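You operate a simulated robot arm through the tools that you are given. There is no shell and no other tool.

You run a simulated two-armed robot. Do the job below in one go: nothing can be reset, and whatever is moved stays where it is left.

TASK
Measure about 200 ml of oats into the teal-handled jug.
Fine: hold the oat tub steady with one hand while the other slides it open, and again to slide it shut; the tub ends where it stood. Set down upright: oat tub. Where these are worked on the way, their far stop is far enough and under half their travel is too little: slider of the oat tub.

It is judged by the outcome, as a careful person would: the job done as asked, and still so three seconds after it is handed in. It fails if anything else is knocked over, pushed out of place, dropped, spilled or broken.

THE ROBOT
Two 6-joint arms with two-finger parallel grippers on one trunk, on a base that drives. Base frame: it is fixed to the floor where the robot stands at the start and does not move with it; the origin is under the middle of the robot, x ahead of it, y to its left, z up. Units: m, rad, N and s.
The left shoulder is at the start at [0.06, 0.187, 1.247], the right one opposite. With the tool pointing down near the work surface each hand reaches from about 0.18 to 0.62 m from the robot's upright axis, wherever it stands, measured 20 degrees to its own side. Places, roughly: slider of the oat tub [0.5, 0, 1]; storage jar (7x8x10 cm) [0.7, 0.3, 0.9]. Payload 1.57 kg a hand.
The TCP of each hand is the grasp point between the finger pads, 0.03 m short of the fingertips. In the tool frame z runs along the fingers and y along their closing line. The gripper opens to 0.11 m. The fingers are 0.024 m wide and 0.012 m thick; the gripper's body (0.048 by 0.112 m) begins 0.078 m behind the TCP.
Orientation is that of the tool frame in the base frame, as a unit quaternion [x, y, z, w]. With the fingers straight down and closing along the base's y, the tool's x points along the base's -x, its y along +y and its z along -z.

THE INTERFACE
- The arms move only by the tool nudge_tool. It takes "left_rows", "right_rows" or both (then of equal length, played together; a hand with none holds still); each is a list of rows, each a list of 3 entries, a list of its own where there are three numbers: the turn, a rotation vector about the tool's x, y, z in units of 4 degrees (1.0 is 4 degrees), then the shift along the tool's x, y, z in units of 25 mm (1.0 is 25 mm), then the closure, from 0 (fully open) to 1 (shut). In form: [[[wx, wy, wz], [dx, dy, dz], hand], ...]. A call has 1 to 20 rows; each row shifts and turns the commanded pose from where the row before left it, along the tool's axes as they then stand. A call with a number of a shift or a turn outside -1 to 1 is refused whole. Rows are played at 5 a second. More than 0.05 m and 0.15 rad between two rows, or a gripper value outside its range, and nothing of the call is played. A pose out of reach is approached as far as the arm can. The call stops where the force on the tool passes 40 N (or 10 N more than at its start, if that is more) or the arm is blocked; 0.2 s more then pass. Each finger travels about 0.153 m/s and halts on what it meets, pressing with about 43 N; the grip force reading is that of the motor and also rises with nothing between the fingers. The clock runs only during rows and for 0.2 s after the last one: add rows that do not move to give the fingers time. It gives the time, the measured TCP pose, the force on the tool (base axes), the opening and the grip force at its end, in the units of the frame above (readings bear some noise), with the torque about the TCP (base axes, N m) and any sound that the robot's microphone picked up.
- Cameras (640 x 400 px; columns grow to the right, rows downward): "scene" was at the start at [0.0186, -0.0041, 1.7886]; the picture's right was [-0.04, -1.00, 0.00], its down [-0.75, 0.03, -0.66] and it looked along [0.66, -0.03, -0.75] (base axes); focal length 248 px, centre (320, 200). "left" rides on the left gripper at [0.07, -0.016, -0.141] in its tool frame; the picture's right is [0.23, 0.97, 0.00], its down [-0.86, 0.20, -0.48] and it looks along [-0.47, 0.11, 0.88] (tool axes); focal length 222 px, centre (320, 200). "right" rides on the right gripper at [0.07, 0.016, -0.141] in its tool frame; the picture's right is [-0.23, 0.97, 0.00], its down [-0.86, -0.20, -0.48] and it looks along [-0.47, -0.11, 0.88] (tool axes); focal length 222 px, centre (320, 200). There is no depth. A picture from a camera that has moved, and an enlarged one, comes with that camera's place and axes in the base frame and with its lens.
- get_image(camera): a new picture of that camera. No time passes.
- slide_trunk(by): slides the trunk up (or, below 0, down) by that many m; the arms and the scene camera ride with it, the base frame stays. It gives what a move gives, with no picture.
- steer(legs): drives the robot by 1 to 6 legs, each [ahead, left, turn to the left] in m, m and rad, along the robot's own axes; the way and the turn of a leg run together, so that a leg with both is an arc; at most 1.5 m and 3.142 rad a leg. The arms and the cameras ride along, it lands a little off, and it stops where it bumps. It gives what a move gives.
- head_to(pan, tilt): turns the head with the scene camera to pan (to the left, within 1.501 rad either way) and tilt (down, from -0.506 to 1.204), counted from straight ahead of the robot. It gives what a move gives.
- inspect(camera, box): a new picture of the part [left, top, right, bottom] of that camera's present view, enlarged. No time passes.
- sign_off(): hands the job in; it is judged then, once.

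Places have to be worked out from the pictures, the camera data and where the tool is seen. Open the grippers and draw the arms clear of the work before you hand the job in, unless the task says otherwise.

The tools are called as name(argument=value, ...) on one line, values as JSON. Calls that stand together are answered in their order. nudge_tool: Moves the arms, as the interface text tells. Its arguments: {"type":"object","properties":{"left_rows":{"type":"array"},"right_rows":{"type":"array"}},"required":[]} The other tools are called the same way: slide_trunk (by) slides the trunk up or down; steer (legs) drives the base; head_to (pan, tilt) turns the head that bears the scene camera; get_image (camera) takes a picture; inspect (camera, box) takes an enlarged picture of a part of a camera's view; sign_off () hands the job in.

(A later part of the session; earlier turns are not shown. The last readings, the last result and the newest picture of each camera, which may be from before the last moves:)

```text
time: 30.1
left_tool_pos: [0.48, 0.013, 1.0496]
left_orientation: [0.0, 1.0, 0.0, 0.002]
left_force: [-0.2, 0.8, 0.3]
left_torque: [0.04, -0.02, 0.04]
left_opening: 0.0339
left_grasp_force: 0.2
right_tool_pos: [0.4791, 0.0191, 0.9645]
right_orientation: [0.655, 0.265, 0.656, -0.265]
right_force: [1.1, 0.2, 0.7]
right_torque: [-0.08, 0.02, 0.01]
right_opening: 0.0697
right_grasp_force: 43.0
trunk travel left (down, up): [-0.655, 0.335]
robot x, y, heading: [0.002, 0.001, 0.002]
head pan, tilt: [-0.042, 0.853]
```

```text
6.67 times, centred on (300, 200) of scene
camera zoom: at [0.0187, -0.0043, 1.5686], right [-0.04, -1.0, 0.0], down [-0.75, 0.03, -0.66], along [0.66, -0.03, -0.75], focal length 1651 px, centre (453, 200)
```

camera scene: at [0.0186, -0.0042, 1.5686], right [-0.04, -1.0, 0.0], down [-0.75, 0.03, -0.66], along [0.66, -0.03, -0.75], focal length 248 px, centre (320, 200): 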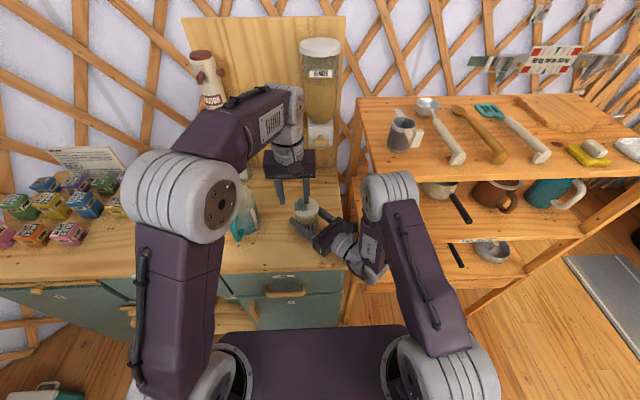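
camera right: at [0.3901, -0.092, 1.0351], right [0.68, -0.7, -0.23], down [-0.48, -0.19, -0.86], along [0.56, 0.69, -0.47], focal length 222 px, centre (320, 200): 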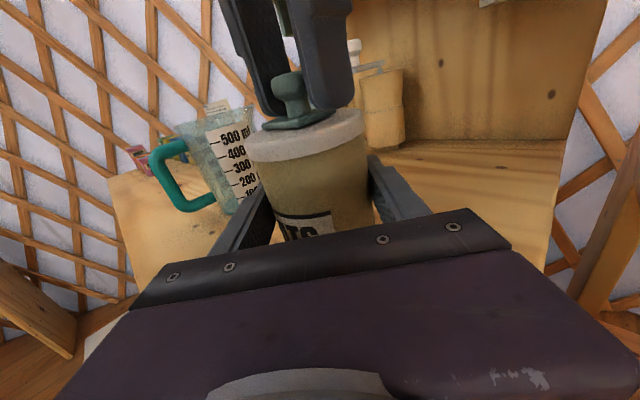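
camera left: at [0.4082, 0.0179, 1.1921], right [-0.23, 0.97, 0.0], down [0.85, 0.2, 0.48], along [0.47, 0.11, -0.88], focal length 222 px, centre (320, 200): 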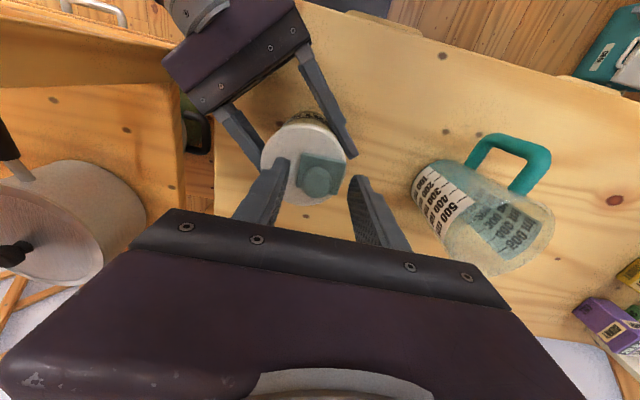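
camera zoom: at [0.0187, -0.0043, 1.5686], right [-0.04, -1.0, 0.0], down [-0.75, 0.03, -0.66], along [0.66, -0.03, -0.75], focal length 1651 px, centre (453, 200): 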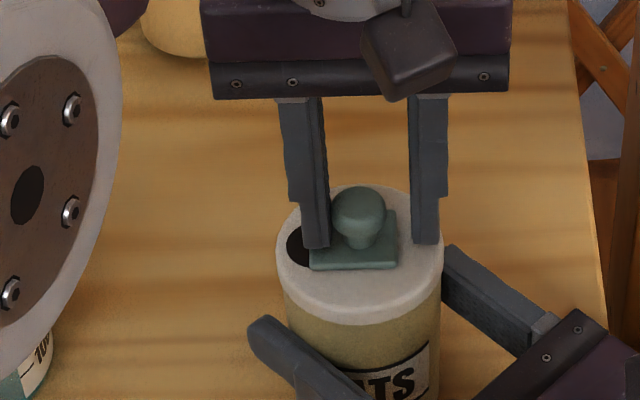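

The slider is moving and the hole is showing on the +y side. I'll keep pushing until I feel the stop.

nudge_tool(left_rows=[[[0, 0, 0], [0, -0.16, 0], 0.69], [[0, 0, 0], [0, -0.16, 0], 0.69], [[0, 0, 0], [0, -0.16, 0], 0.69], [[0, 0, 0], [0, -0.12, 0], 0.69], [[0, 0, 0], [0, -0.12, 0], 0.69], [[0, 0, 0], [0, 0, 0], 0.69]])

inspect(camera="scene", box=[260, 170, 340, 230])

```text
time: 31.5
left_tool_pos: [0.48, -0.0055, 1.0529]
left_orientation: [0.0, 1.0, 0.0, 0.002]
left_force: [0.5, 0.4, 0.2]
left_torque: [0.0, -0.01, -0.03]
left_opening: 0.0349
left_grasp_force: 0.2
right_tool_pos: [0.4783, 0.0175, 0.9657]
right_orientation: [0.656, 0.265, 0.655, -0.265]
right_force: [-0.2, -0.6, -0.7]
right_torque: [0.0, -0.07, 0.02]
right_opening: 0.0695
right_grasp_force: 42.7
trunk travel left (down, up): [-0.655, 0.335]
robot x, y, heading: [-0.001, 0.0008, -0.001]
head pan, tilt: [-0.042, 0.853]
```

```text
6.67 times, centred on (300, 200) of scene
camera zoom: at [0.0188, -0.0043, 1.5686], right [-0.04, -1.0, 0.0], down [-0.75, 0.03, -0.66], along [0.66, -0.03, -0.75], focal length 1651 px, centre (453, 200)
```

zoom: 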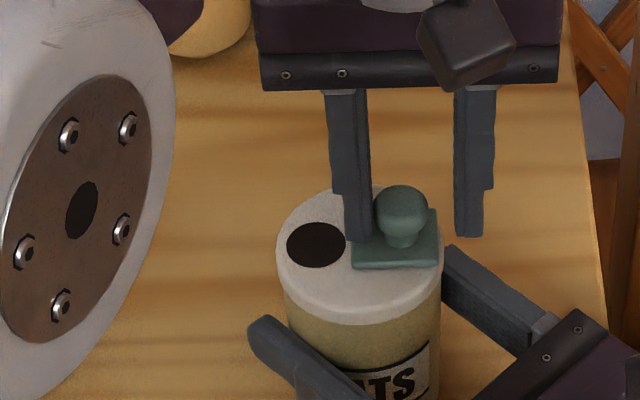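

The hole is fully open and the plate has reached the lid's −y edge. One more small push will confirm it's at the stop.

nudge_tool(left_rows=[[[0, 0, 0], [0, -0.08, 0], 0.69], [[0, 0, 0], [0, -0.08, 0], 0.69], [[0, 0, 0], [0, 0, 0], 0.69]])

inspect(camera="scene", box=[260, 170, 340, 230])

get_image(camera="right")

```text
time: 32.3
left_tool_pos: [0.4804, -0.0099, 1.0511]
left_orientation: [0.0, 1.0, 0.0, 0.002]
left_force: [0.3, 6.0, 3.0]
left_torque: [0.11, 0.02, -0.02]
left_opening: 0.0395
left_grasp_force: 3.0
right_tool_pos: [0.4786, 0.0177, 0.9638]
right_orientation: [0.655, 0.265, 0.655, -0.265]
right_force: [0.8, -5.4, -0.4]
right_torque: [0.42, 0.03, -0.06]
right_opening: 0.0697
right_grasp_force: 42.9
trunk travel left (down, up): [-0.655, 0.335]
robot x, y, heading: [0.0002, -0.0002, -0.002]
head pan, tilt: [-0.042, 0.853]
```

```text
6.67 times, centred on (300, 200) of scene
camera zoom: at [0.0186, -0.0041, 1.5686], right [-0.04, -1.0, 0.0], down [-0.75, 0.03, -0.66], along [0.66, -0.03, -0.75], focal length 1651 px, centre (453, 200)
```

zoom: 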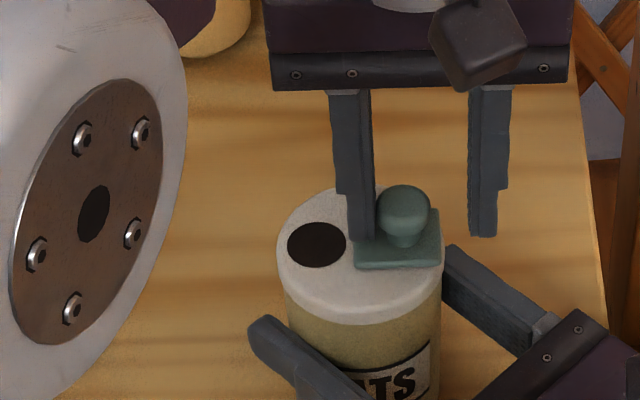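

```text
taken
camera right: at [0.3901, -0.0921, 1.0351], right [0.68, -0.7, -0.23], down [-0.48, -0.19, -0.85], along [0.56, 0.69, -0.47], focal length 222 px, centre (320, 200)
```

right: 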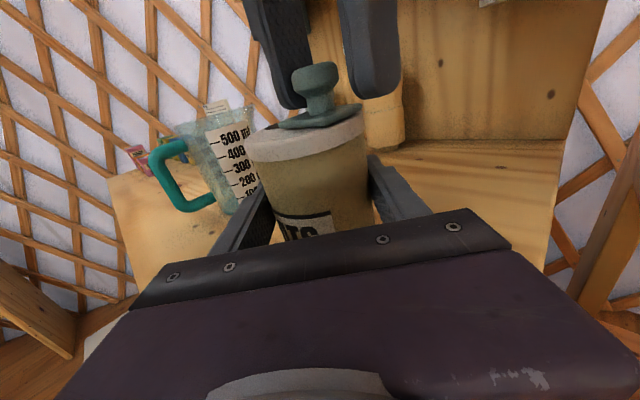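

The slider is at its far stop: a 6 N reaction, with the tub unmoved. I'll back the left hand off, lift it, and move it well off to the left, passing over the jug.

nudge_tool(left_rows=[[[0, 0, 0], [0, 0.2, 0], 0.69], [[0, 0, 0], [0, 0, -0.5], 0.65], [[0, 0, 0], [0, 0, -0.7], 0.65], [[0, 0, 0], [0, 0, -0.7], 0.65], [[0, 0, 0], [0, 0, -0.7], 0.65], [[0, 0, 0], [0.267, 0.944, 0], 0.65], [[0, 0, 0], [0.267, 0.944, 0], 0.65], [[0, 0, 0], [0.267, 0.944, 0], 0.65], [[0, 0, 0], [0.267, 0.944, 0], 0.65], [[0, 0, 0], [0.267, 0.944, 0], 0.65], [[0, 0, 0], [0.267, 0.944, 0], 0.65], [[0, 0, 0], [0.267, 0.944, 0], 0.65], [[0, 0, 0], [0.267, 0.944, 0], 0.65], [[0, 0, 0], [0.267, 0.944, 0], 0.65], [[0, 0, 0], [0.267, 0.944, 0], 0.65], [[0, 0, 0], [0.267, 0.944, 0], 0.65], [[0, 0, 0], [0.267, 0.944, 0], 0.65], [[0, 0, 0], [0.267, 0.944, 0], 0.65], [[0, 0, 0], [0.267, 0.944, 0], 0.65], [[0, 0, 0], [0.267, 0.944, 0], 0.65]])

get_image(camera="scene")

get_image(camera="left")

```text
time: 36.5
left_tool_pos: [0.3792, 0.3513, 1.1149]
left_orientation: [0.001, 1.0, 0.0, 0.002]
left_force: [0.0, 0.9, 0.4]
left_torque: [-0.01, 0.01, -0.03]
left_opening: 0.0386
left_grasp_force: 0.1
right_tool_pos: [0.4784, 0.0192, 0.9642]
right_orientation: [0.656, 0.265, 0.656, -0.265]
right_force: [-0.2, 0.4, 0.6]
right_torque: [0.0, 0.01, -0.03]
right_opening: 0.0693
right_grasp_force: 43.3
trunk travel left (down, up): [-0.655, 0.335]
robot x, y, heading: [0.0006, -0.001, 0.004]
head pan, tilt: [-0.042, 0.853]
```

```text
taken
camera scene: at [0.0187, -0.0033, 1.5686], right [-0.04, -1.0, 0.0], down [-0.75, 0.03, -0.66], along [0.66, -0.03, -0.75], focal length 248 px, centre (320, 200)
```

scene: 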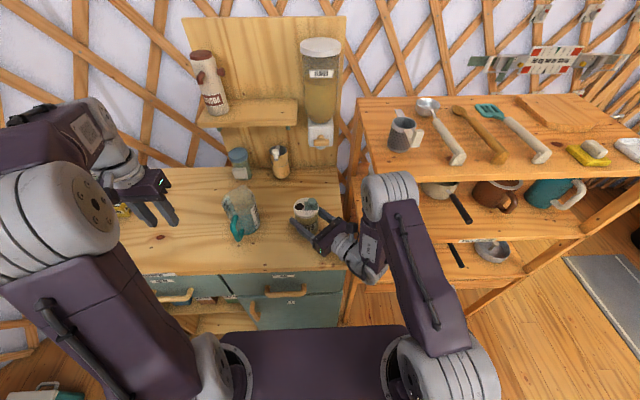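

```text
taken
camera left: at [0.3071, 0.3366, 1.256], right [-0.23, 0.97, 0.0], down [0.85, 0.2, 0.48], along [0.47, 0.11, -0.88], focal length 222 px, centre (320, 200)
```

left: 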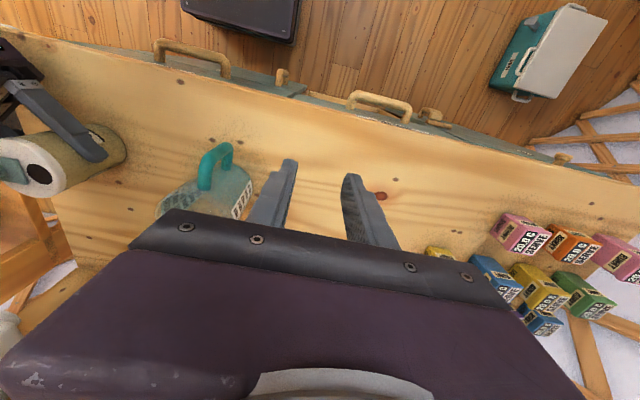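

The left hand is clear. I'll put it where its camera can see the jug from the left, and lift the tub straight up with the right hand.

nudge_tool(left_rows=[[[0, 0, 0], [-0.5, 0.5, 0.1], 0.65], [[0, 0, 0], [-0.5, 0.5, 0.1], 0.65], [[0, 0, 0], [-0.5, 0.5, 0.1], 0.65], [[0, 0, 0], [-0.5, 0.5, 0.1], 0.65], [[0, 0, 0], [-0.5, 0.5, 0], 0.65], [[0, 0, 0], [-0.5, 0.3, 0], 0.65], [[0, 0, 0], [0, 0, 0], 0.65]], right_rows=[[[0, 0, 0], [0.3, 0, 0], 1], [[0, 0, 0], [0.7, 0, 0], 1], [[0, 0, 0], [0.9, 0, 0], 1], [[0, 0, 0], [1, 0, 0], 1], [[0, 0, 0], [1, 0, 0], 1], [[0, 0, 0], [1, 0, 0], 1], [[0, 0, 0], [0.5, 0, 0], 1]])

get_image(camera="scene")

get_image(camera="left")

get_image(camera="right")

```text
time: 38.1
left_tool_pos: [0.4536, 0.4202, 1.1062]
left_orientation: [0.0, 1.0, 0.0, 0.002]
left_force: [0.0, -0.3, 0.5]
left_torque: [0.03, 0.02, -0.01]
left_opening: 0.0384
left_grasp_force: 0.0
right_tool_pos: [0.4796, 0.0187, 1.1014]
right_orientation: [0.656, 0.264, 0.656, -0.264]
right_force: [-0.4, 0.1, -2.3]
right_torque: [0.02, 0.02, 0.0]
right_opening: 0.0698
right_grasp_force: 42.9
trunk travel left (down, up): [-0.655, 0.335]
robot x, y, heading: [-0.0006, -0.0014, -0.001]
head pan, tilt: [-0.042, 0.853]
```

```text
taken
camera scene: at [0.0182, -0.0044, 1.5686], right [-0.04, -1.0, 0.0], down [-0.75, 0.03, -0.66], along [0.66, -0.03, -0.75], focal length 248 px, centre (320, 200)
```

scene: 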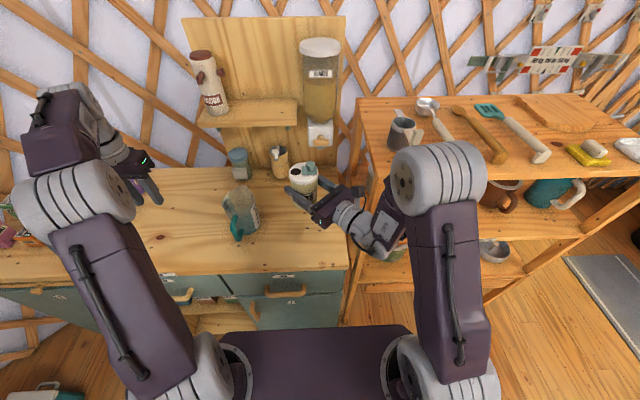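

```text
taken
camera left: at [0.383, 0.404, 1.2477], right [-0.23, 0.97, 0.0], down [0.85, 0.2, 0.48], along [0.47, 0.11, -0.88], focal length 222 px, centre (320, 200)
```

left: 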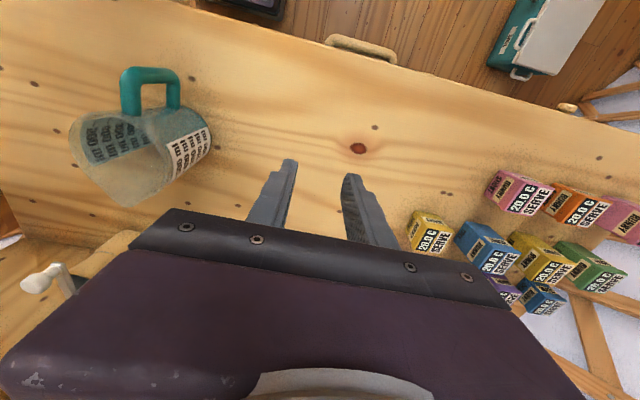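

```text
taken
camera right: at [0.3903, -0.0917, 1.1713], right [0.68, -0.7, -0.23], down [-0.48, -0.19, -0.85], along [0.56, 0.69, -0.47], focal length 222 px, centre (320, 200)
```

right: 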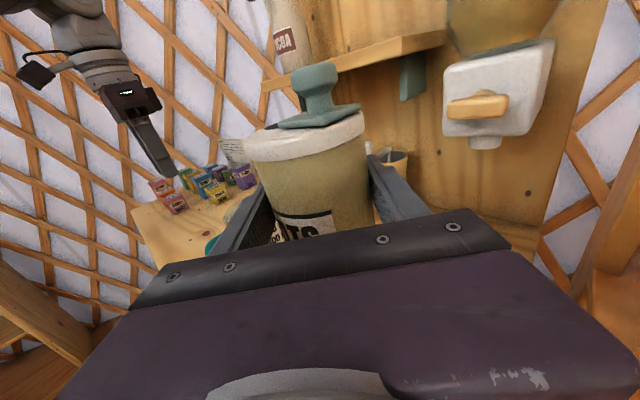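

The tub is up and upright (about 2.3 N), and the left camera has a clear view of the jug and its scale. I'll carry the tub over next to the jug and yaw it 20° so the wrist stays within reach while pouring.

nudge_tool(right_rows=[[[0, 0, 0], [0, -0.3, 0.5], 1], [[0, 0, 0], [0, -0.46, 0.76], 1], [[0, 0, 0], [0, -0.46, 0.76], 1], [[0, 0, 0], [0, -0.46, 0.76], 1], [[0, 0, 0], [0, -0.46, 0.76], 1], [[0, 0, 0], [0, -0.46, 0.76], 1], [[0, 0, 0], [0, -0.46, 0.76], 1], [[0, 0, 0], [0, -0.21, 0.37], 1], [[1, 0, 0], [0, 0, 0], 1], [[1, 0, 0], [0, 0, 0], 1], [[1, 0, 0], [0, 0, 0], 1], [[1, 0, 0], [0, 0, 0], 1], [[1, 0, 0], [0, 0, 0], 1], [[0, 0, 0], [0, 0, 0], 1], [[0, 0, 0], [0, 0, 0], 1]])

get_image(camera="scene")

get_image(camera="left")

get_image(camera="right")

```text
time: 41.3
left_tool_pos: [0.4553, 0.4199, 1.1064]
left_orientation: [0.0, 1.0, 0.001, 0.002]
left_force: [0.1, 0.4, 0.9]
left_torque: [0.01, -0.02, 0.0]
left_opening: 0.0385
left_grasp_force: 0.1
right_tool_pos: [0.532, 0.1528, 1.1027]
right_orientation: [0.599, 0.375, 0.6, -0.375]
right_force: [0.3, -1.0, -2.0]
right_torque: [0.03, 0.01, 0.01]
right_opening: 0.0695
right_grasp_force: 43.1
right hand out of reach, approached as far as the arm can: row 7, 8
trunk travel left (down, up): [-0.655, 0.335]
robot x, y, heading: [-0.001, -0.0014, 0.002]
head pan, tilt: [-0.042, 0.853]
```

```text
taken
camera scene: at [0.019, -0.0041, 1.5686], right [-0.04, -1.0, 0.0], down [-0.75, 0.03, -0.66], along [0.66, -0.03, -0.75], focal length 248 px, centre (320, 200)
```

scene: 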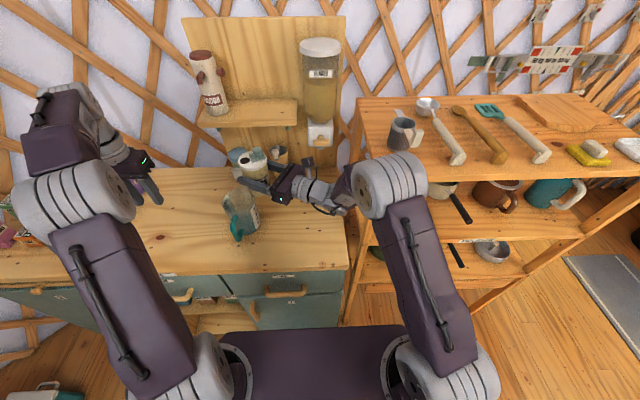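

```text
taken
camera left: at [0.3835, 0.4042, 1.2474], right [-0.23, 0.97, 0.0], down [0.85, 0.2, 0.48], along [0.47, 0.11, -0.88], focal length 222 px, centre (320, 200)
```

left: 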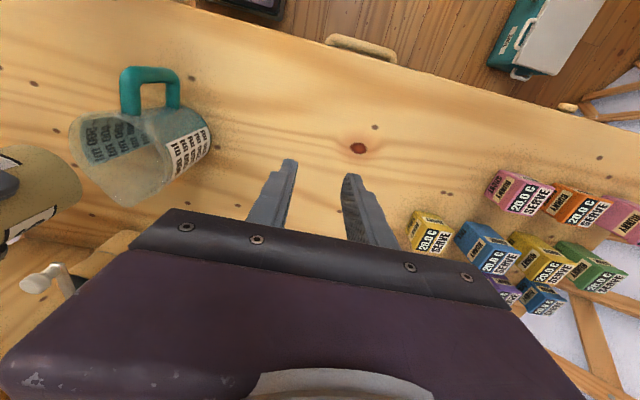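

```text
taken
camera right: at [0.4871, 0.0181, 1.1727], right [0.88, -0.43, -0.23], down [-0.39, -0.34, -0.85], along [0.29, 0.84, -0.47], focal length 222 px, centre (320, 200)
```

right: 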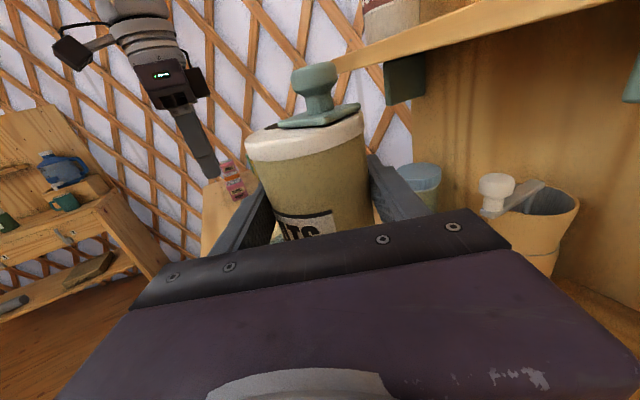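

The reach limit nudged it slightly off, to (0.532, 0.153). I'll correct toward (0.521, 0.172) while starting the tilt about the horizontal axis, well below the pouring angle.

nudge_tool(right_rows=[[[0, -0.695, -0.719], [0, -0.2, 0.12], 1], [[0, -0.695, -0.719], [0, -0.2, 0.12], 1], [[0, -0.695, -0.719], [0, -0.2, 0.12], 1], [[0, -0.695, -0.719], [0, -0.13, 0.12], 1], [[0, -0.695, -0.719], [0, 0, 0], 1], [[0, -0.695, -0.719], [0, 0, 0], 1], [[0, -0.695, -0.719], [0, 0, 0], 1], [[0, -0.695, -0.719], [0, 0, 0], 1], [[0, 0, 0], [0, 0, 0], 1]])

get_image(camera="scene")

get_image(camera="left")

get_image(camera="right")

```text
time: 43.3
left_tool_pos: [0.4555, 0.4184, 1.1058]
left_orientation: [-0.001, 1.0, 0.0, 0.002]
left_force: [0.4, 0.3, 0.7]
left_torque: [0.01, -0.01, 0.0]
left_opening: 0.0382
left_grasp_force: 0.0
right_tool_pos: [0.5217, 0.1703, 1.0994]
right_orientation: [0.617, 0.551, 0.536, -0.169]
right_force: [0.7, -0.1, -1.7]
right_torque: [0.0, -0.02, 0.01]
right_opening: 0.0695
right_grasp_force: 43.2
trunk travel left (down, up): [-0.655, 0.335]
robot x, y, heading: [0.0008, 0.0001, -0.003]
head pan, tilt: [-0.042, 0.853]
```

```text
taken
camera scene: at [0.0191, -0.004, 1.5686], right [-0.04, -1.0, 0.0], down [-0.75, 0.03, -0.66], along [0.66, -0.03, -0.75], focal length 248 px, centre (320, 200)
```

scene: 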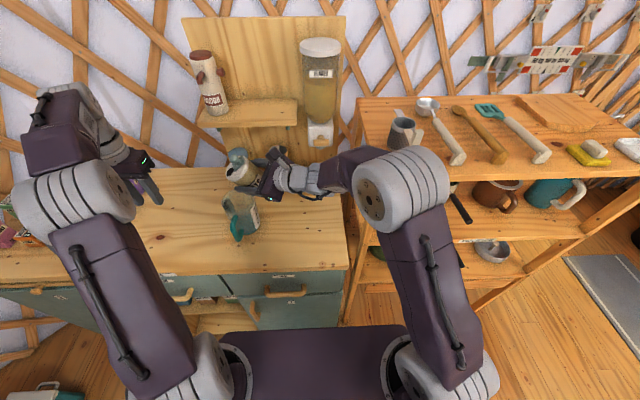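

```text
taken
camera left: at [0.3835, 0.4042, 1.2474], right [-0.23, 0.97, 0.0], down [0.85, 0.2, 0.48], along [0.47, 0.11, -0.88], focal length 222 px, centre (320, 200)
```

left: 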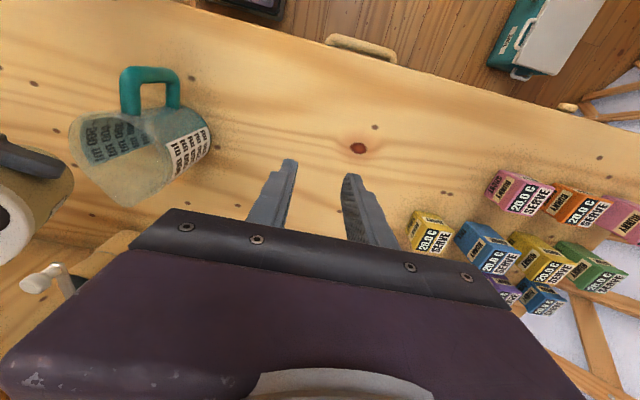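

```text
taken
camera right: at [0.4582, 0.0868, 1.2174], right [0.88, -0.44, 0.18], down [-0.24, -0.74, -0.62], along [0.41, 0.51, -0.76], focal length 222 px, centre (320, 200)
```

right: 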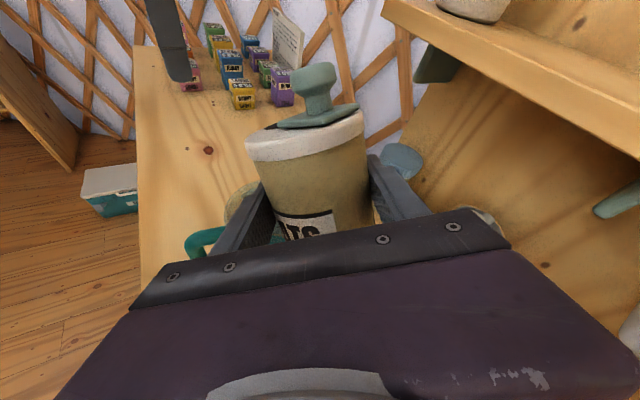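

Tilt is 32° and the hole should be over the jug. I'll continue to about 60°.

nudge_tool(right_rows=[[[0, -0.695, -0.719], [0, 0, 0], 1], [[0, -0.695, -0.719], [0, 0, 0], 1], [[0, -0.695, -0.719], [0, 0, 0], 1], [[0, -0.695, -0.719], [0, 0, 0], 1], [[0, -0.695, -0.719], [0, 0, 0], 1], [[0, -0.695, -0.719], [0, 0, 0], 1], [[0, -0.695, -0.719], [0, 0, 0], 1], [[0, 0, 0], [0, 0, 0], 1]])

get_image(camera="scene")

get_image(camera="left")

get_image(camera="right")

```text
time: 45.1
left_tool_pos: [0.4538, 0.4194, 1.1072]
left_orientation: [0.0, 1.0, 0.0, 0.002]
left_force: [-0.3, -0.1, 0.0]
left_torque: [0.02, 0.01, -0.03]
left_opening: 0.0386
left_grasp_force: 0.1
right_tool_pos: [0.5208, 0.1702, 1.0998]
right_orientation: [0.593, 0.671, 0.445, 0.022]
right_force: [-0.1, 0.2, -1.6]
right_torque: [0.04, -0.03, 0.0]
right_opening: 0.0691
right_grasp_force: 43.1
trunk travel left (down, up): [-0.655, 0.335]
robot x, y, heading: [-0.0034, -0.0017, 0.001]
head pan, tilt: [-0.042, 0.853]
```

```text
taken
camera scene: at [0.0191, -0.0041, 1.5686], right [-0.04, -1.0, 0.0], down [-0.75, 0.03, -0.66], along [0.66, -0.03, -0.75], focal length 248 px, centre (320, 200)
```

scene: 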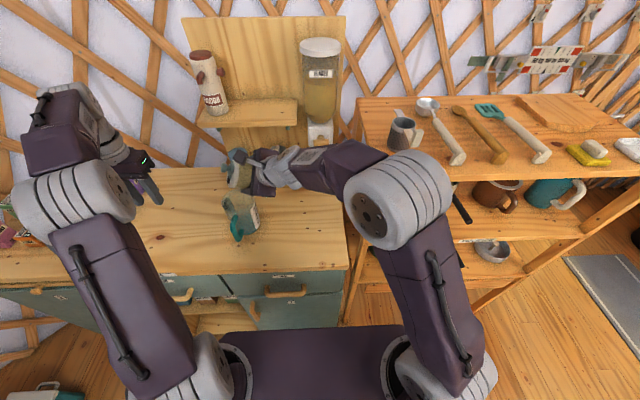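

```text
taken
camera left: at [0.3836, 0.4041, 1.2474], right [-0.23, 0.97, 0.0], down [0.85, 0.2, 0.48], along [0.47, 0.11, -0.88], focal length 222 px, centre (320, 200)
```

left: 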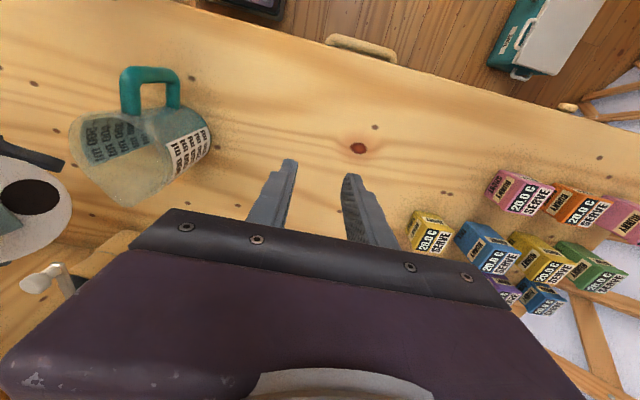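

```text
taken
camera right: at [0.4363, 0.1447, 1.2309], right [0.82, -0.28, 0.49], down [-0.17, -0.95, -0.26], along [0.54, 0.13, -0.83], focal length 222 px, centre (320, 200)
```

right: 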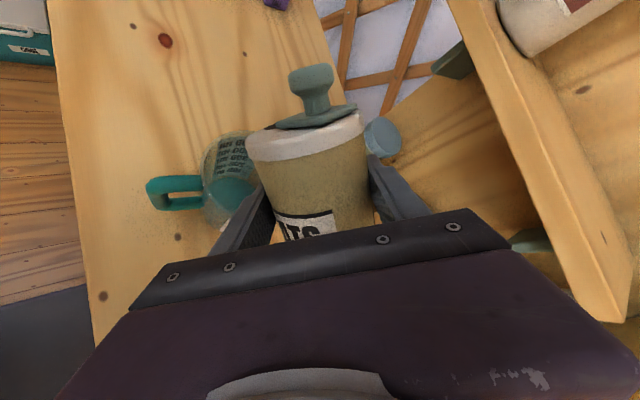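

The hole measures (0.503, 0.221, 1.107), right over the jug centre, and nothing has come out yet at 60°. I'll tilt on to 80° and check.

nudge_tool(right_rows=[[[0, -0.695, -0.719], [0, 0, 0], 1], [[0, -0.695, -0.719], [0, 0, 0], 1], [[0, -0.695, -0.719], [0, 0, 0], 1], [[0, -0.695, -0.719], [0, 0, 0], 1], [[0, -0.695, -0.719], [0, 0, 0], 1]])

get_image(camera="left")

get_image(camera="right")

inspect(camera="scene", box=[200, 130, 320, 250])

```text
time: 46.3
left_tool_pos: [0.4545, 0.4202, 1.1059]
left_orientation: [0.0, 1.0, -0.001, 0.001]
left_force: [-0.2, 0.0, -0.2]
left_torque: [-0.03, 0.01, 0.03]
left_opening: 0.0384
left_grasp_force: 0.1
right_tool_pos: [0.5169, 0.1729, 1.096]
right_orientation: [0.569, 0.717, 0.389, 0.1]
right_force: [0.3, -0.6, -2.5]
right_torque: [-0.01, 0.0, -0.01]
right_opening: 0.0694
right_grasp_force: 43.0
right hand out of reach, approached as far as the arm can: row 2, 4
trunk travel left (down, up): [-0.655, 0.335]
robot x, y, heading: [-0.0008, 0.0011, -0.001]
head pan, tilt: [-0.042, 0.853]
```

```text
taken
camera left: at [0.3833, 0.4045, 1.2474], right [-0.23, 0.97, 0.0], down [0.85, 0.2, 0.48], along [0.47, 0.11, -0.88], focal length 222 px, centre (320, 200)
```

left: 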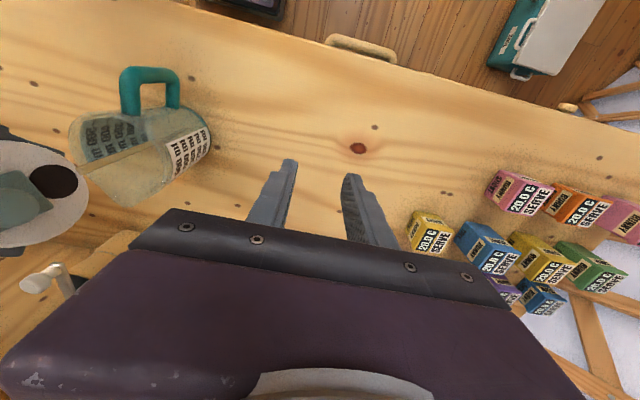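

```text
taken
camera right: at [0.4244, 0.1723, 1.224], right [0.8, -0.15, 0.59], down [-0.14, -0.99, -0.07], along [0.59, -0.03, -0.81], focal length 222 px, centre (320, 200)
```

right: 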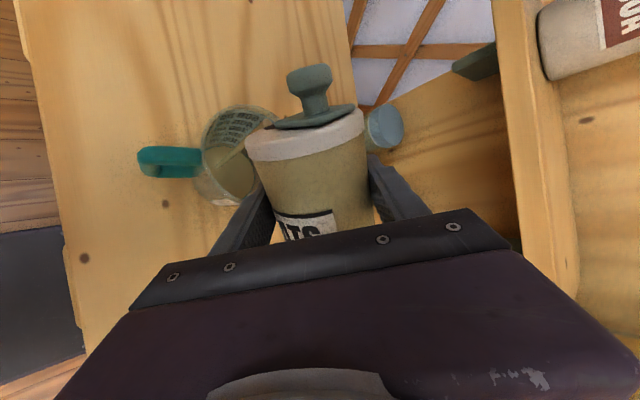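

```text
3.33 times, centred on (260, 190) of scene
camera zoom: at [0.0188, -0.0036, 1.5686], right [-0.04, -1.0, 0.0], down [-0.75, 0.03, -0.66], along [0.66, -0.03, -0.75], focal length 825 px, centre (520, 233)
```

zoom: 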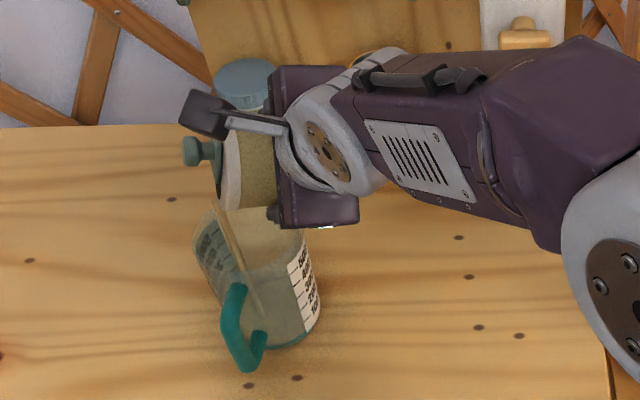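

Oats are flowing: a thin stream shows in the jug at a tilt of about 72°. I'll zoom in to check the level before any more time passes.

inspect(camera="left", box=[50, 50, 230, 220])

inspect(camera="right", box=[130, 80, 290, 220])

inspect(camera="scene", box=[215, 170, 275, 220])

```text
2.35 times, centred on (140, 135) of left
camera zoom: at [0.3833, 0.4045, 1.2474], right [-0.23, 0.97, 0.0], down [0.85, 0.2, 0.48], along [0.47, 0.11, -0.88], focal length 523 px, centre (744, 353)
```

zoom: 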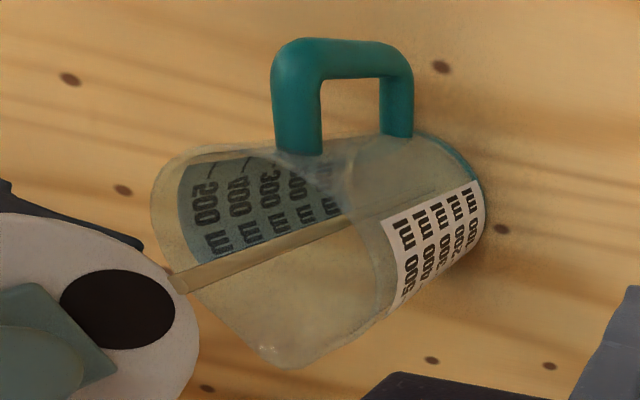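

```text
2.86 times, centred on (210, 150) of right
camera zoom: at [0.4244, 0.1723, 1.224], right [0.8, -0.15, 0.59], down [-0.14, -0.99, -0.07], along [0.59, -0.03, -0.81], focal length 635 px, centre (634, 343)
```

zoom: 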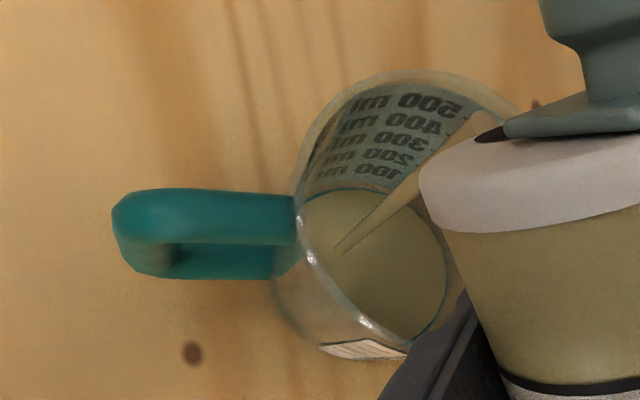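

```text
8.00 times, centred on (245, 195) of scene
camera zoom: at [0.0188, -0.0036, 1.5686], right [-0.04, -1.0, 0.0], down [-0.75, 0.03, -0.66], along [0.66, -0.03, -0.75], focal length 1981 px, centre (920, 240)
```

zoom: 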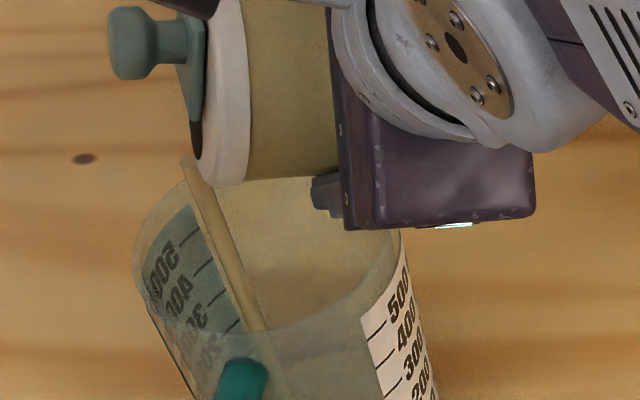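

The stream lands inside the jug and the layer is still at or under the 100 mark as the right camera sees it. I'll hold for one 0.4 s step and compare, to gauge the flow rate.

nudge_tool(right_rows=[[[0, 0, 0], [0, 0, 0], 1]])

inspect(camera="left", box=[50, 50, 230, 220])

inspect(camera="right", box=[130, 80, 290, 220])

inspect(camera="scene", box=[215, 170, 295, 240])

```text
time: 46.7
left_tool_pos: [0.4547, 0.4198, 1.1061]
left_orientation: [0.0, 1.0, 0.0, 0.002]
left_force: [-0.3, 0.3, 0.8]
left_torque: [0.01, 0.03, 0.01]
left_opening: 0.0384
left_grasp_force: 0.0
right_tool_pos: [0.5161, 0.1724, 1.0955]
right_orientation: [0.569, 0.718, 0.388, 0.1]
right_force: [-1.0, -0.3, -1.4]
right_torque: [-0.02, -0.01, 0.0]
right_opening: 0.0693
right_grasp_force: 43.4
trunk travel left (down, up): [-0.655, 0.335]
robot x, y, heading: [-0.0041, -0.0, 0.003]
head pan, tilt: [-0.042, 0.853]
```

```text
2.35 times, centred on (140, 135) of left
camera zoom: at [0.3834, 0.4043, 1.2474], right [-0.23, 0.97, 0.0], down [0.85, 0.2, 0.48], along [0.47, 0.11, -0.88], focal length 523 px, centre (744, 353)
```

zoom: 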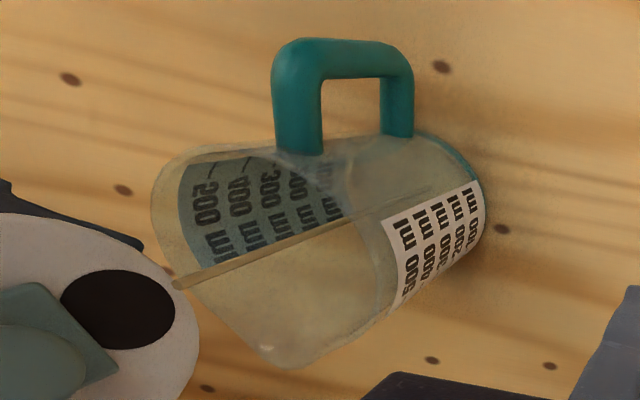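

```text
2.86 times, centred on (210, 150) of right
camera zoom: at [0.4247, 0.172, 1.2239], right [0.8, -0.15, 0.59], down [-0.14, -0.99, -0.07], along [0.59, -0.03, -0.81], focal length 635 px, centre (634, 343)
```

zoom: 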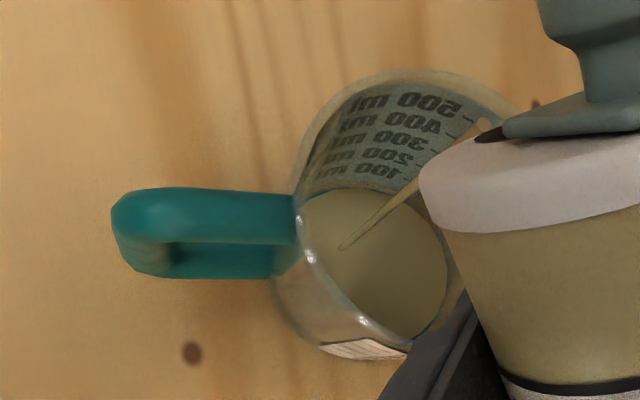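

```text
5.71 times, centred on (255, 205) of scene
camera zoom: at [0.0189, -0.004, 1.5686], right [-0.04, -1.0, 0.0], down [-0.75, 0.03, -0.66], along [0.66, -0.03, -0.75], focal length 1415 px, centre (691, 171)
```

zoom: 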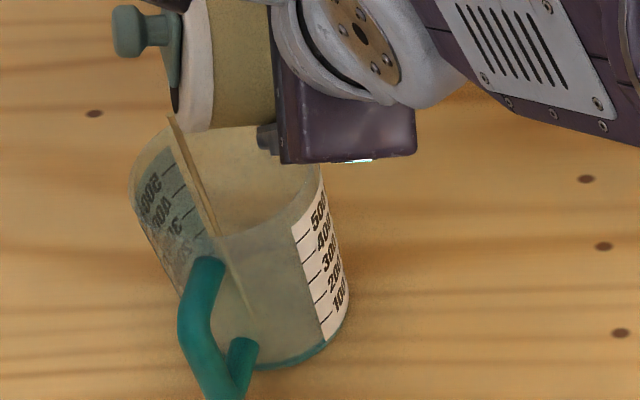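

The stream is thinning, so tilt controls the flow well. The level looks below 100 ml, so I'll tilt a little more.

nudge_tool(right_rows=[[[0, -0.695, -0.719], [0, 0, 0], 1], [[0, 0, 0], [0, 0, 0], 1]])

inspect(camera="left", box=[50, 50, 230, 220])

inspect(camera="right", box=[130, 80, 290, 220])

inspect(camera="scene", box=[215, 170, 295, 240])

```text
time: 47.3
left_tool_pos: [0.4548, 0.4194, 1.1058]
left_orientation: [0.0, 1.0, 0.0, 0.002]
left_force: [-0.3, -1.1, -0.9]
left_torque: [0.0, 0.0, 0.01]
left_opening: 0.0386
left_grasp_force: 0.0
right_tool_pos: [0.5168, 0.1717, 1.0956]
right_orientation: [0.56, 0.729, 0.373, 0.127]
right_force: [0.4, 0.1, -2.5]
right_torque: [-0.03, 0.01, -0.03]
right_opening: 0.0693
right_grasp_force: 42.9
trunk travel left (down, up): [-0.655, 0.335]
robot x, y, heading: [0.001, -0.0014, -0.001]
head pan, tilt: [-0.042, 0.853]
```

```text
2.35 times, centred on (140, 135) of left
camera zoom: at [0.3835, 0.4041, 1.2475], right [-0.23, 0.97, 0.0], down [0.85, 0.2, 0.48], along [0.47, 0.11, -0.88], focal length 523 px, centre (744, 353)
```

zoom: 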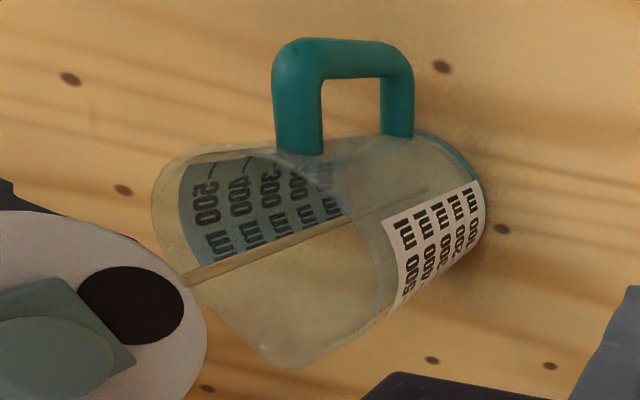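

```text
2.86 times, centred on (210, 150) of right
camera zoom: at [0.4218, 0.1804, 1.2213], right [0.78, -0.11, 0.61], down [-0.14, -0.99, 0.0], along [0.61, -0.08, -0.79], focal length 635 px, centre (634, 343)
```

zoom: 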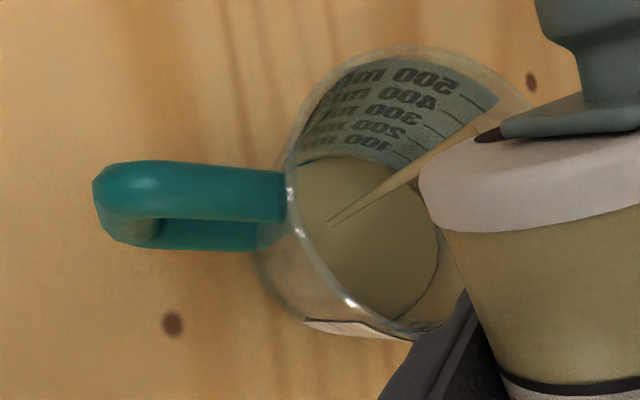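

```text
5.71 times, centred on (255, 205) of scene
camera zoom: at [0.019, -0.0042, 1.5686], right [-0.04, -1.0, 0.0], down [-0.75, 0.03, -0.66], along [0.66, -0.03, -0.75], focal length 1415 px, centre (691, 171)
```

zoom: 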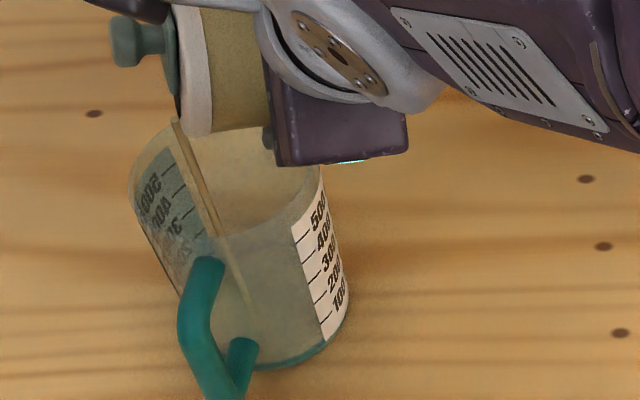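

Triangulating the stream's end puts the oats surface at about z 0.912, roughly 50 ml. The flow is gentle, so I'll hold here for another 1.2 s.

nudge_tool(right_rows=[[[0, -0.348, -0.36], [0, 0, 0], 1], [[0, 0, 0], [0, 0, 0], 1], [[0, 0, 0], [0, 0, 0], 1], [[0, 0, 0], [0, 0, 0], 1], [[0, 0, 0], [0, 0, 0], 1]])

inspect(camera="left", box=[50, 50, 230, 220])

inspect(camera="right", box=[130, 80, 290, 220])

inspect(camera="scene", box=[215, 170, 295, 240])

```text
time: 48.5
left_tool_pos: [0.455, 0.4193, 1.1056]
left_orientation: [0.0, 1.0, 0.0, 0.001]
left_force: [0.8, -0.9, 0.1]
left_torque: [0.01, 0.0, 0.03]
left_opening: 0.0384
left_grasp_force: 0.0
right_tool_pos: [0.516, 0.1728, 1.0965]
right_orientation: [0.556, 0.734, 0.364, 0.142]
right_force: [1.0, 0.3, -2.2]
right_torque: [0.03, 0.03, -0.02]
right_opening: 0.0695
right_grasp_force: 43.1
trunk travel left (down, up): [-0.655, 0.335]
robot x, y, heading: [0.0006, -0.0015, -0.004]
head pan, tilt: [-0.042, 0.853]
```

```text
2.35 times, centred on (140, 135) of left
camera zoom: at [0.3834, 0.4042, 1.2474], right [-0.23, 0.97, 0.0], down [0.85, 0.2, 0.48], along [0.47, 0.11, -0.88], focal length 523 px, centre (744, 353)
```

zoom: 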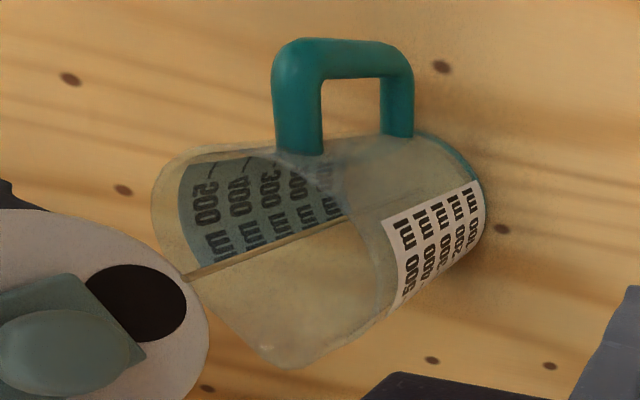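

```text
2.86 times, centred on (210, 150) of right
camera zoom: at [0.4202, 0.1844, 1.2198], right [0.77, -0.09, 0.63], down [-0.14, -0.99, 0.03], along [0.62, -0.11, -0.78], focal length 635 px, centre (634, 343)
```

zoom: 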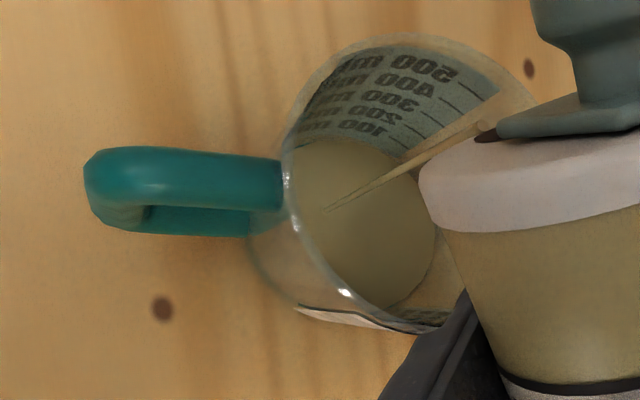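

```text
5.71 times, centred on (255, 205) of scene
camera zoom: at [0.019, -0.004, 1.5686], right [-0.04, -1.0, 0.0], down [-0.75, 0.03, -0.66], along [0.66, -0.03, -0.75], focal length 1415 px, centre (691, 171)
```

zoom: 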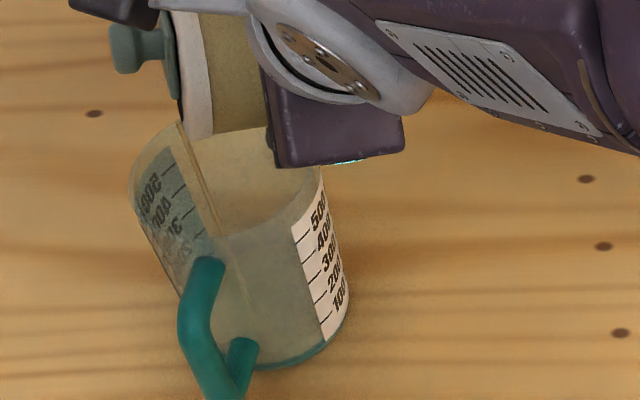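

At about 79° the stream has thinned again and the surface is just under the 100 ml label. I'll tilt roughly 6° more and watch.

nudge_tool(right_rows=[[[0, -0.695, -0.719], [0, 0, 0], 1], [[0, -0.348, -0.36], [0, 0, 0], 1], [[0, 0, 0], [0, 0, 0], 1], [[0, 0, 0], [0, 0, 0], 1], [[0, 0, 0], [0, 0, 0], 1]])

inspect(camera="left", box=[50, 50, 230, 220])

inspect(camera="right", box=[130, 80, 290, 220])

inspect(camera="scene", box=[215, 170, 295, 240])

```text
time: 49.7
left_tool_pos: [0.4545, 0.419, 1.1065]
left_orientation: [-0.001, 1.0, 0.0, 0.001]
left_force: [0.3, -0.3, -0.2]
left_torque: [-0.03, 0.03, -0.04]
left_opening: 0.0387
left_grasp_force: 0.1
right_tool_pos: [0.5173, 0.1715, 1.0951]
right_orientation: [0.541, 0.749, 0.337, 0.18]
right_force: [-0.3, 0.3, -2.0]
right_torque: [-0.02, 0.02, 0.01]
right_opening: 0.0696
right_grasp_force: 42.7
trunk travel left (down, up): [-0.655, 0.335]
robot x, y, heading: [-0.0003, 0.0008, 0.001]
head pan, tilt: [-0.042, 0.853]
```

```text
2.35 times, centred on (140, 135) of left
camera zoom: at [0.3834, 0.4042, 1.2474], right [-0.23, 0.97, 0.0], down [0.85, 0.2, 0.48], along [0.47, 0.11, -0.88], focal length 523 px, centre (744, 353)
```

zoom: 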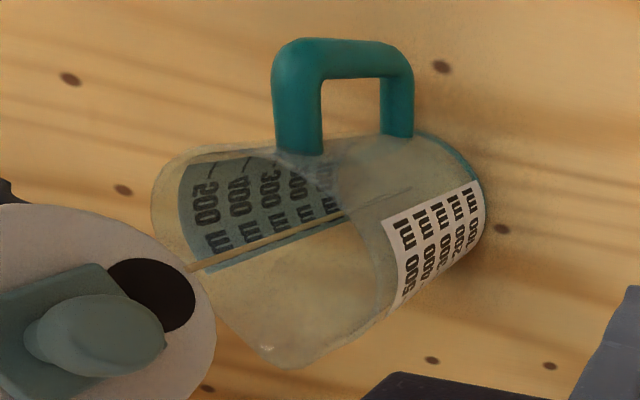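

```text
2.86 times, centred on (210, 150) of right
camera zoom: at [0.4154, 0.1961, 1.214], right [0.75, -0.03, 0.66], down [-0.14, -0.98, 0.12], along [0.65, -0.18, -0.74], focal length 635 px, centre (634, 343)
```

zoom: 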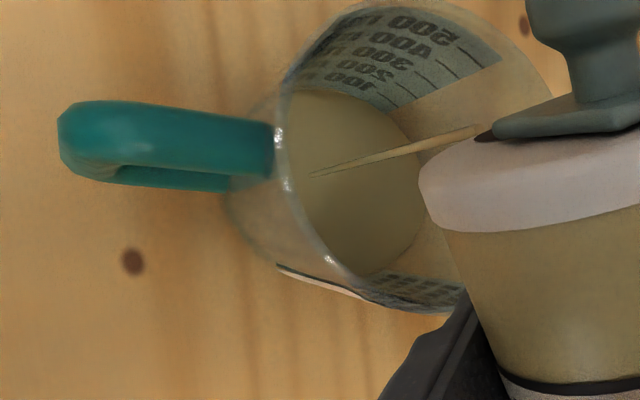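

```text
5.71 times, centred on (255, 205) of scene
camera zoom: at [0.019, -0.004, 1.5686], right [-0.04, -1.0, 0.0], down [-0.75, 0.03, -0.66], along [0.66, -0.03, -0.75], focal length 1415 px, centre (691, 171)
```

zoom: 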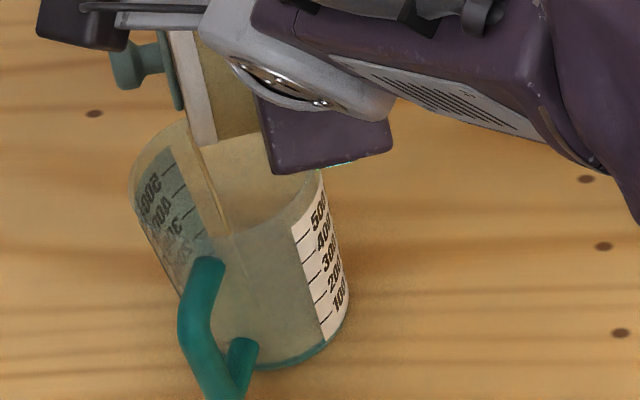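

At about 84° the surface is close to the 100 ml tick. I'll tilt another 6° and keep watching.

nudge_tool(right_rows=[[[0, -0.695, -0.719], [0, 0, 0], 1], [[0, -0.348, -0.36], [0, 0, 0], 1], [[0, 0, 0], [0, 0, 0], 1], [[0, 0, 0], [0, 0, 0], 1], [[0, 0, 0], [0, 0, 0], 1]])

inspect(camera="left", box=[50, 50, 230, 220])

inspect(camera="right", box=[130, 50, 290, 190])

get_image(camera="scene")

```text
time: 50.9
left_tool_pos: [0.4554, 0.4204, 1.1061]
left_orientation: [0.0, 1.0, 0.0, 0.002]
left_force: [0.3, 0.2, 0.1]
left_torque: [-0.01, 0.0, -0.03]
left_opening: 0.0383
left_grasp_force: 0.1
right_tool_pos: [0.5162, 0.1733, 1.0963]
right_orientation: [0.523, 0.763, 0.311, 0.22]
right_force: [-0.1, 0.8, -1.9]
right_torque: [0.0, 0.03, 0.02]
right_opening: 0.0693
right_grasp_force: 43.1
trunk travel left (down, up): [-0.655, 0.335]
robot x, y, heading: [0.001, 0.0001, -0.001]
head pan, tilt: [-0.042, 0.853]
```

```text
2.35 times, centred on (140, 135) of left
camera zoom: at [0.3834, 0.4042, 1.2474], right [-0.23, 0.97, 0.0], down [0.85, 0.2, 0.48], along [0.47, 0.11, -0.88], focal length 523 px, centre (744, 353)
```

zoom: 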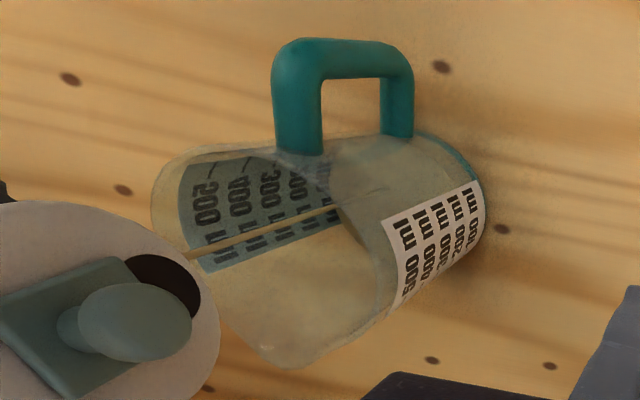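

```text
2.86 times, centred on (210, 120) of right
camera zoom: at [0.411, 0.2075, 1.2078], right [0.72, 0.04, 0.69], down [-0.15, -0.97, 0.21], along [0.67, -0.25, -0.69], focal length 635 px, centre (634, 429)
```

zoom: 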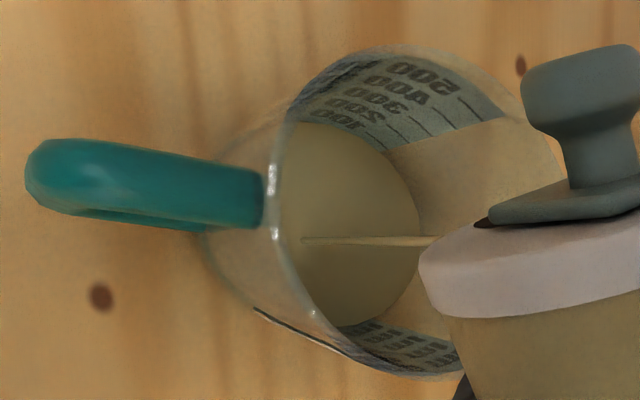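

```text
taken
camera scene: at [0.019, -0.004, 1.5686], right [-0.04, -1.0, 0.0], down [-0.75, 0.03, -0.66], along [0.66, -0.03, -0.75], focal length 248 px, centre (320, 200)
```

scene: 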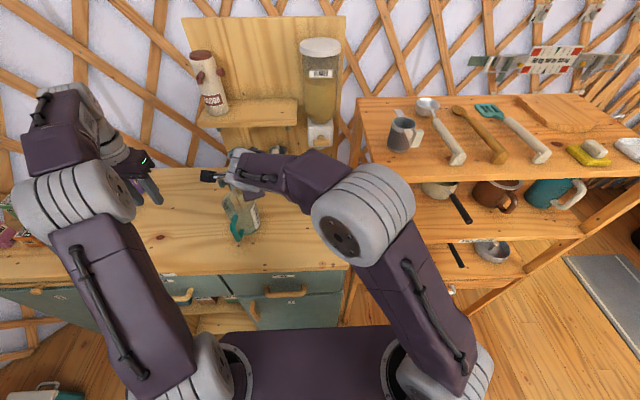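

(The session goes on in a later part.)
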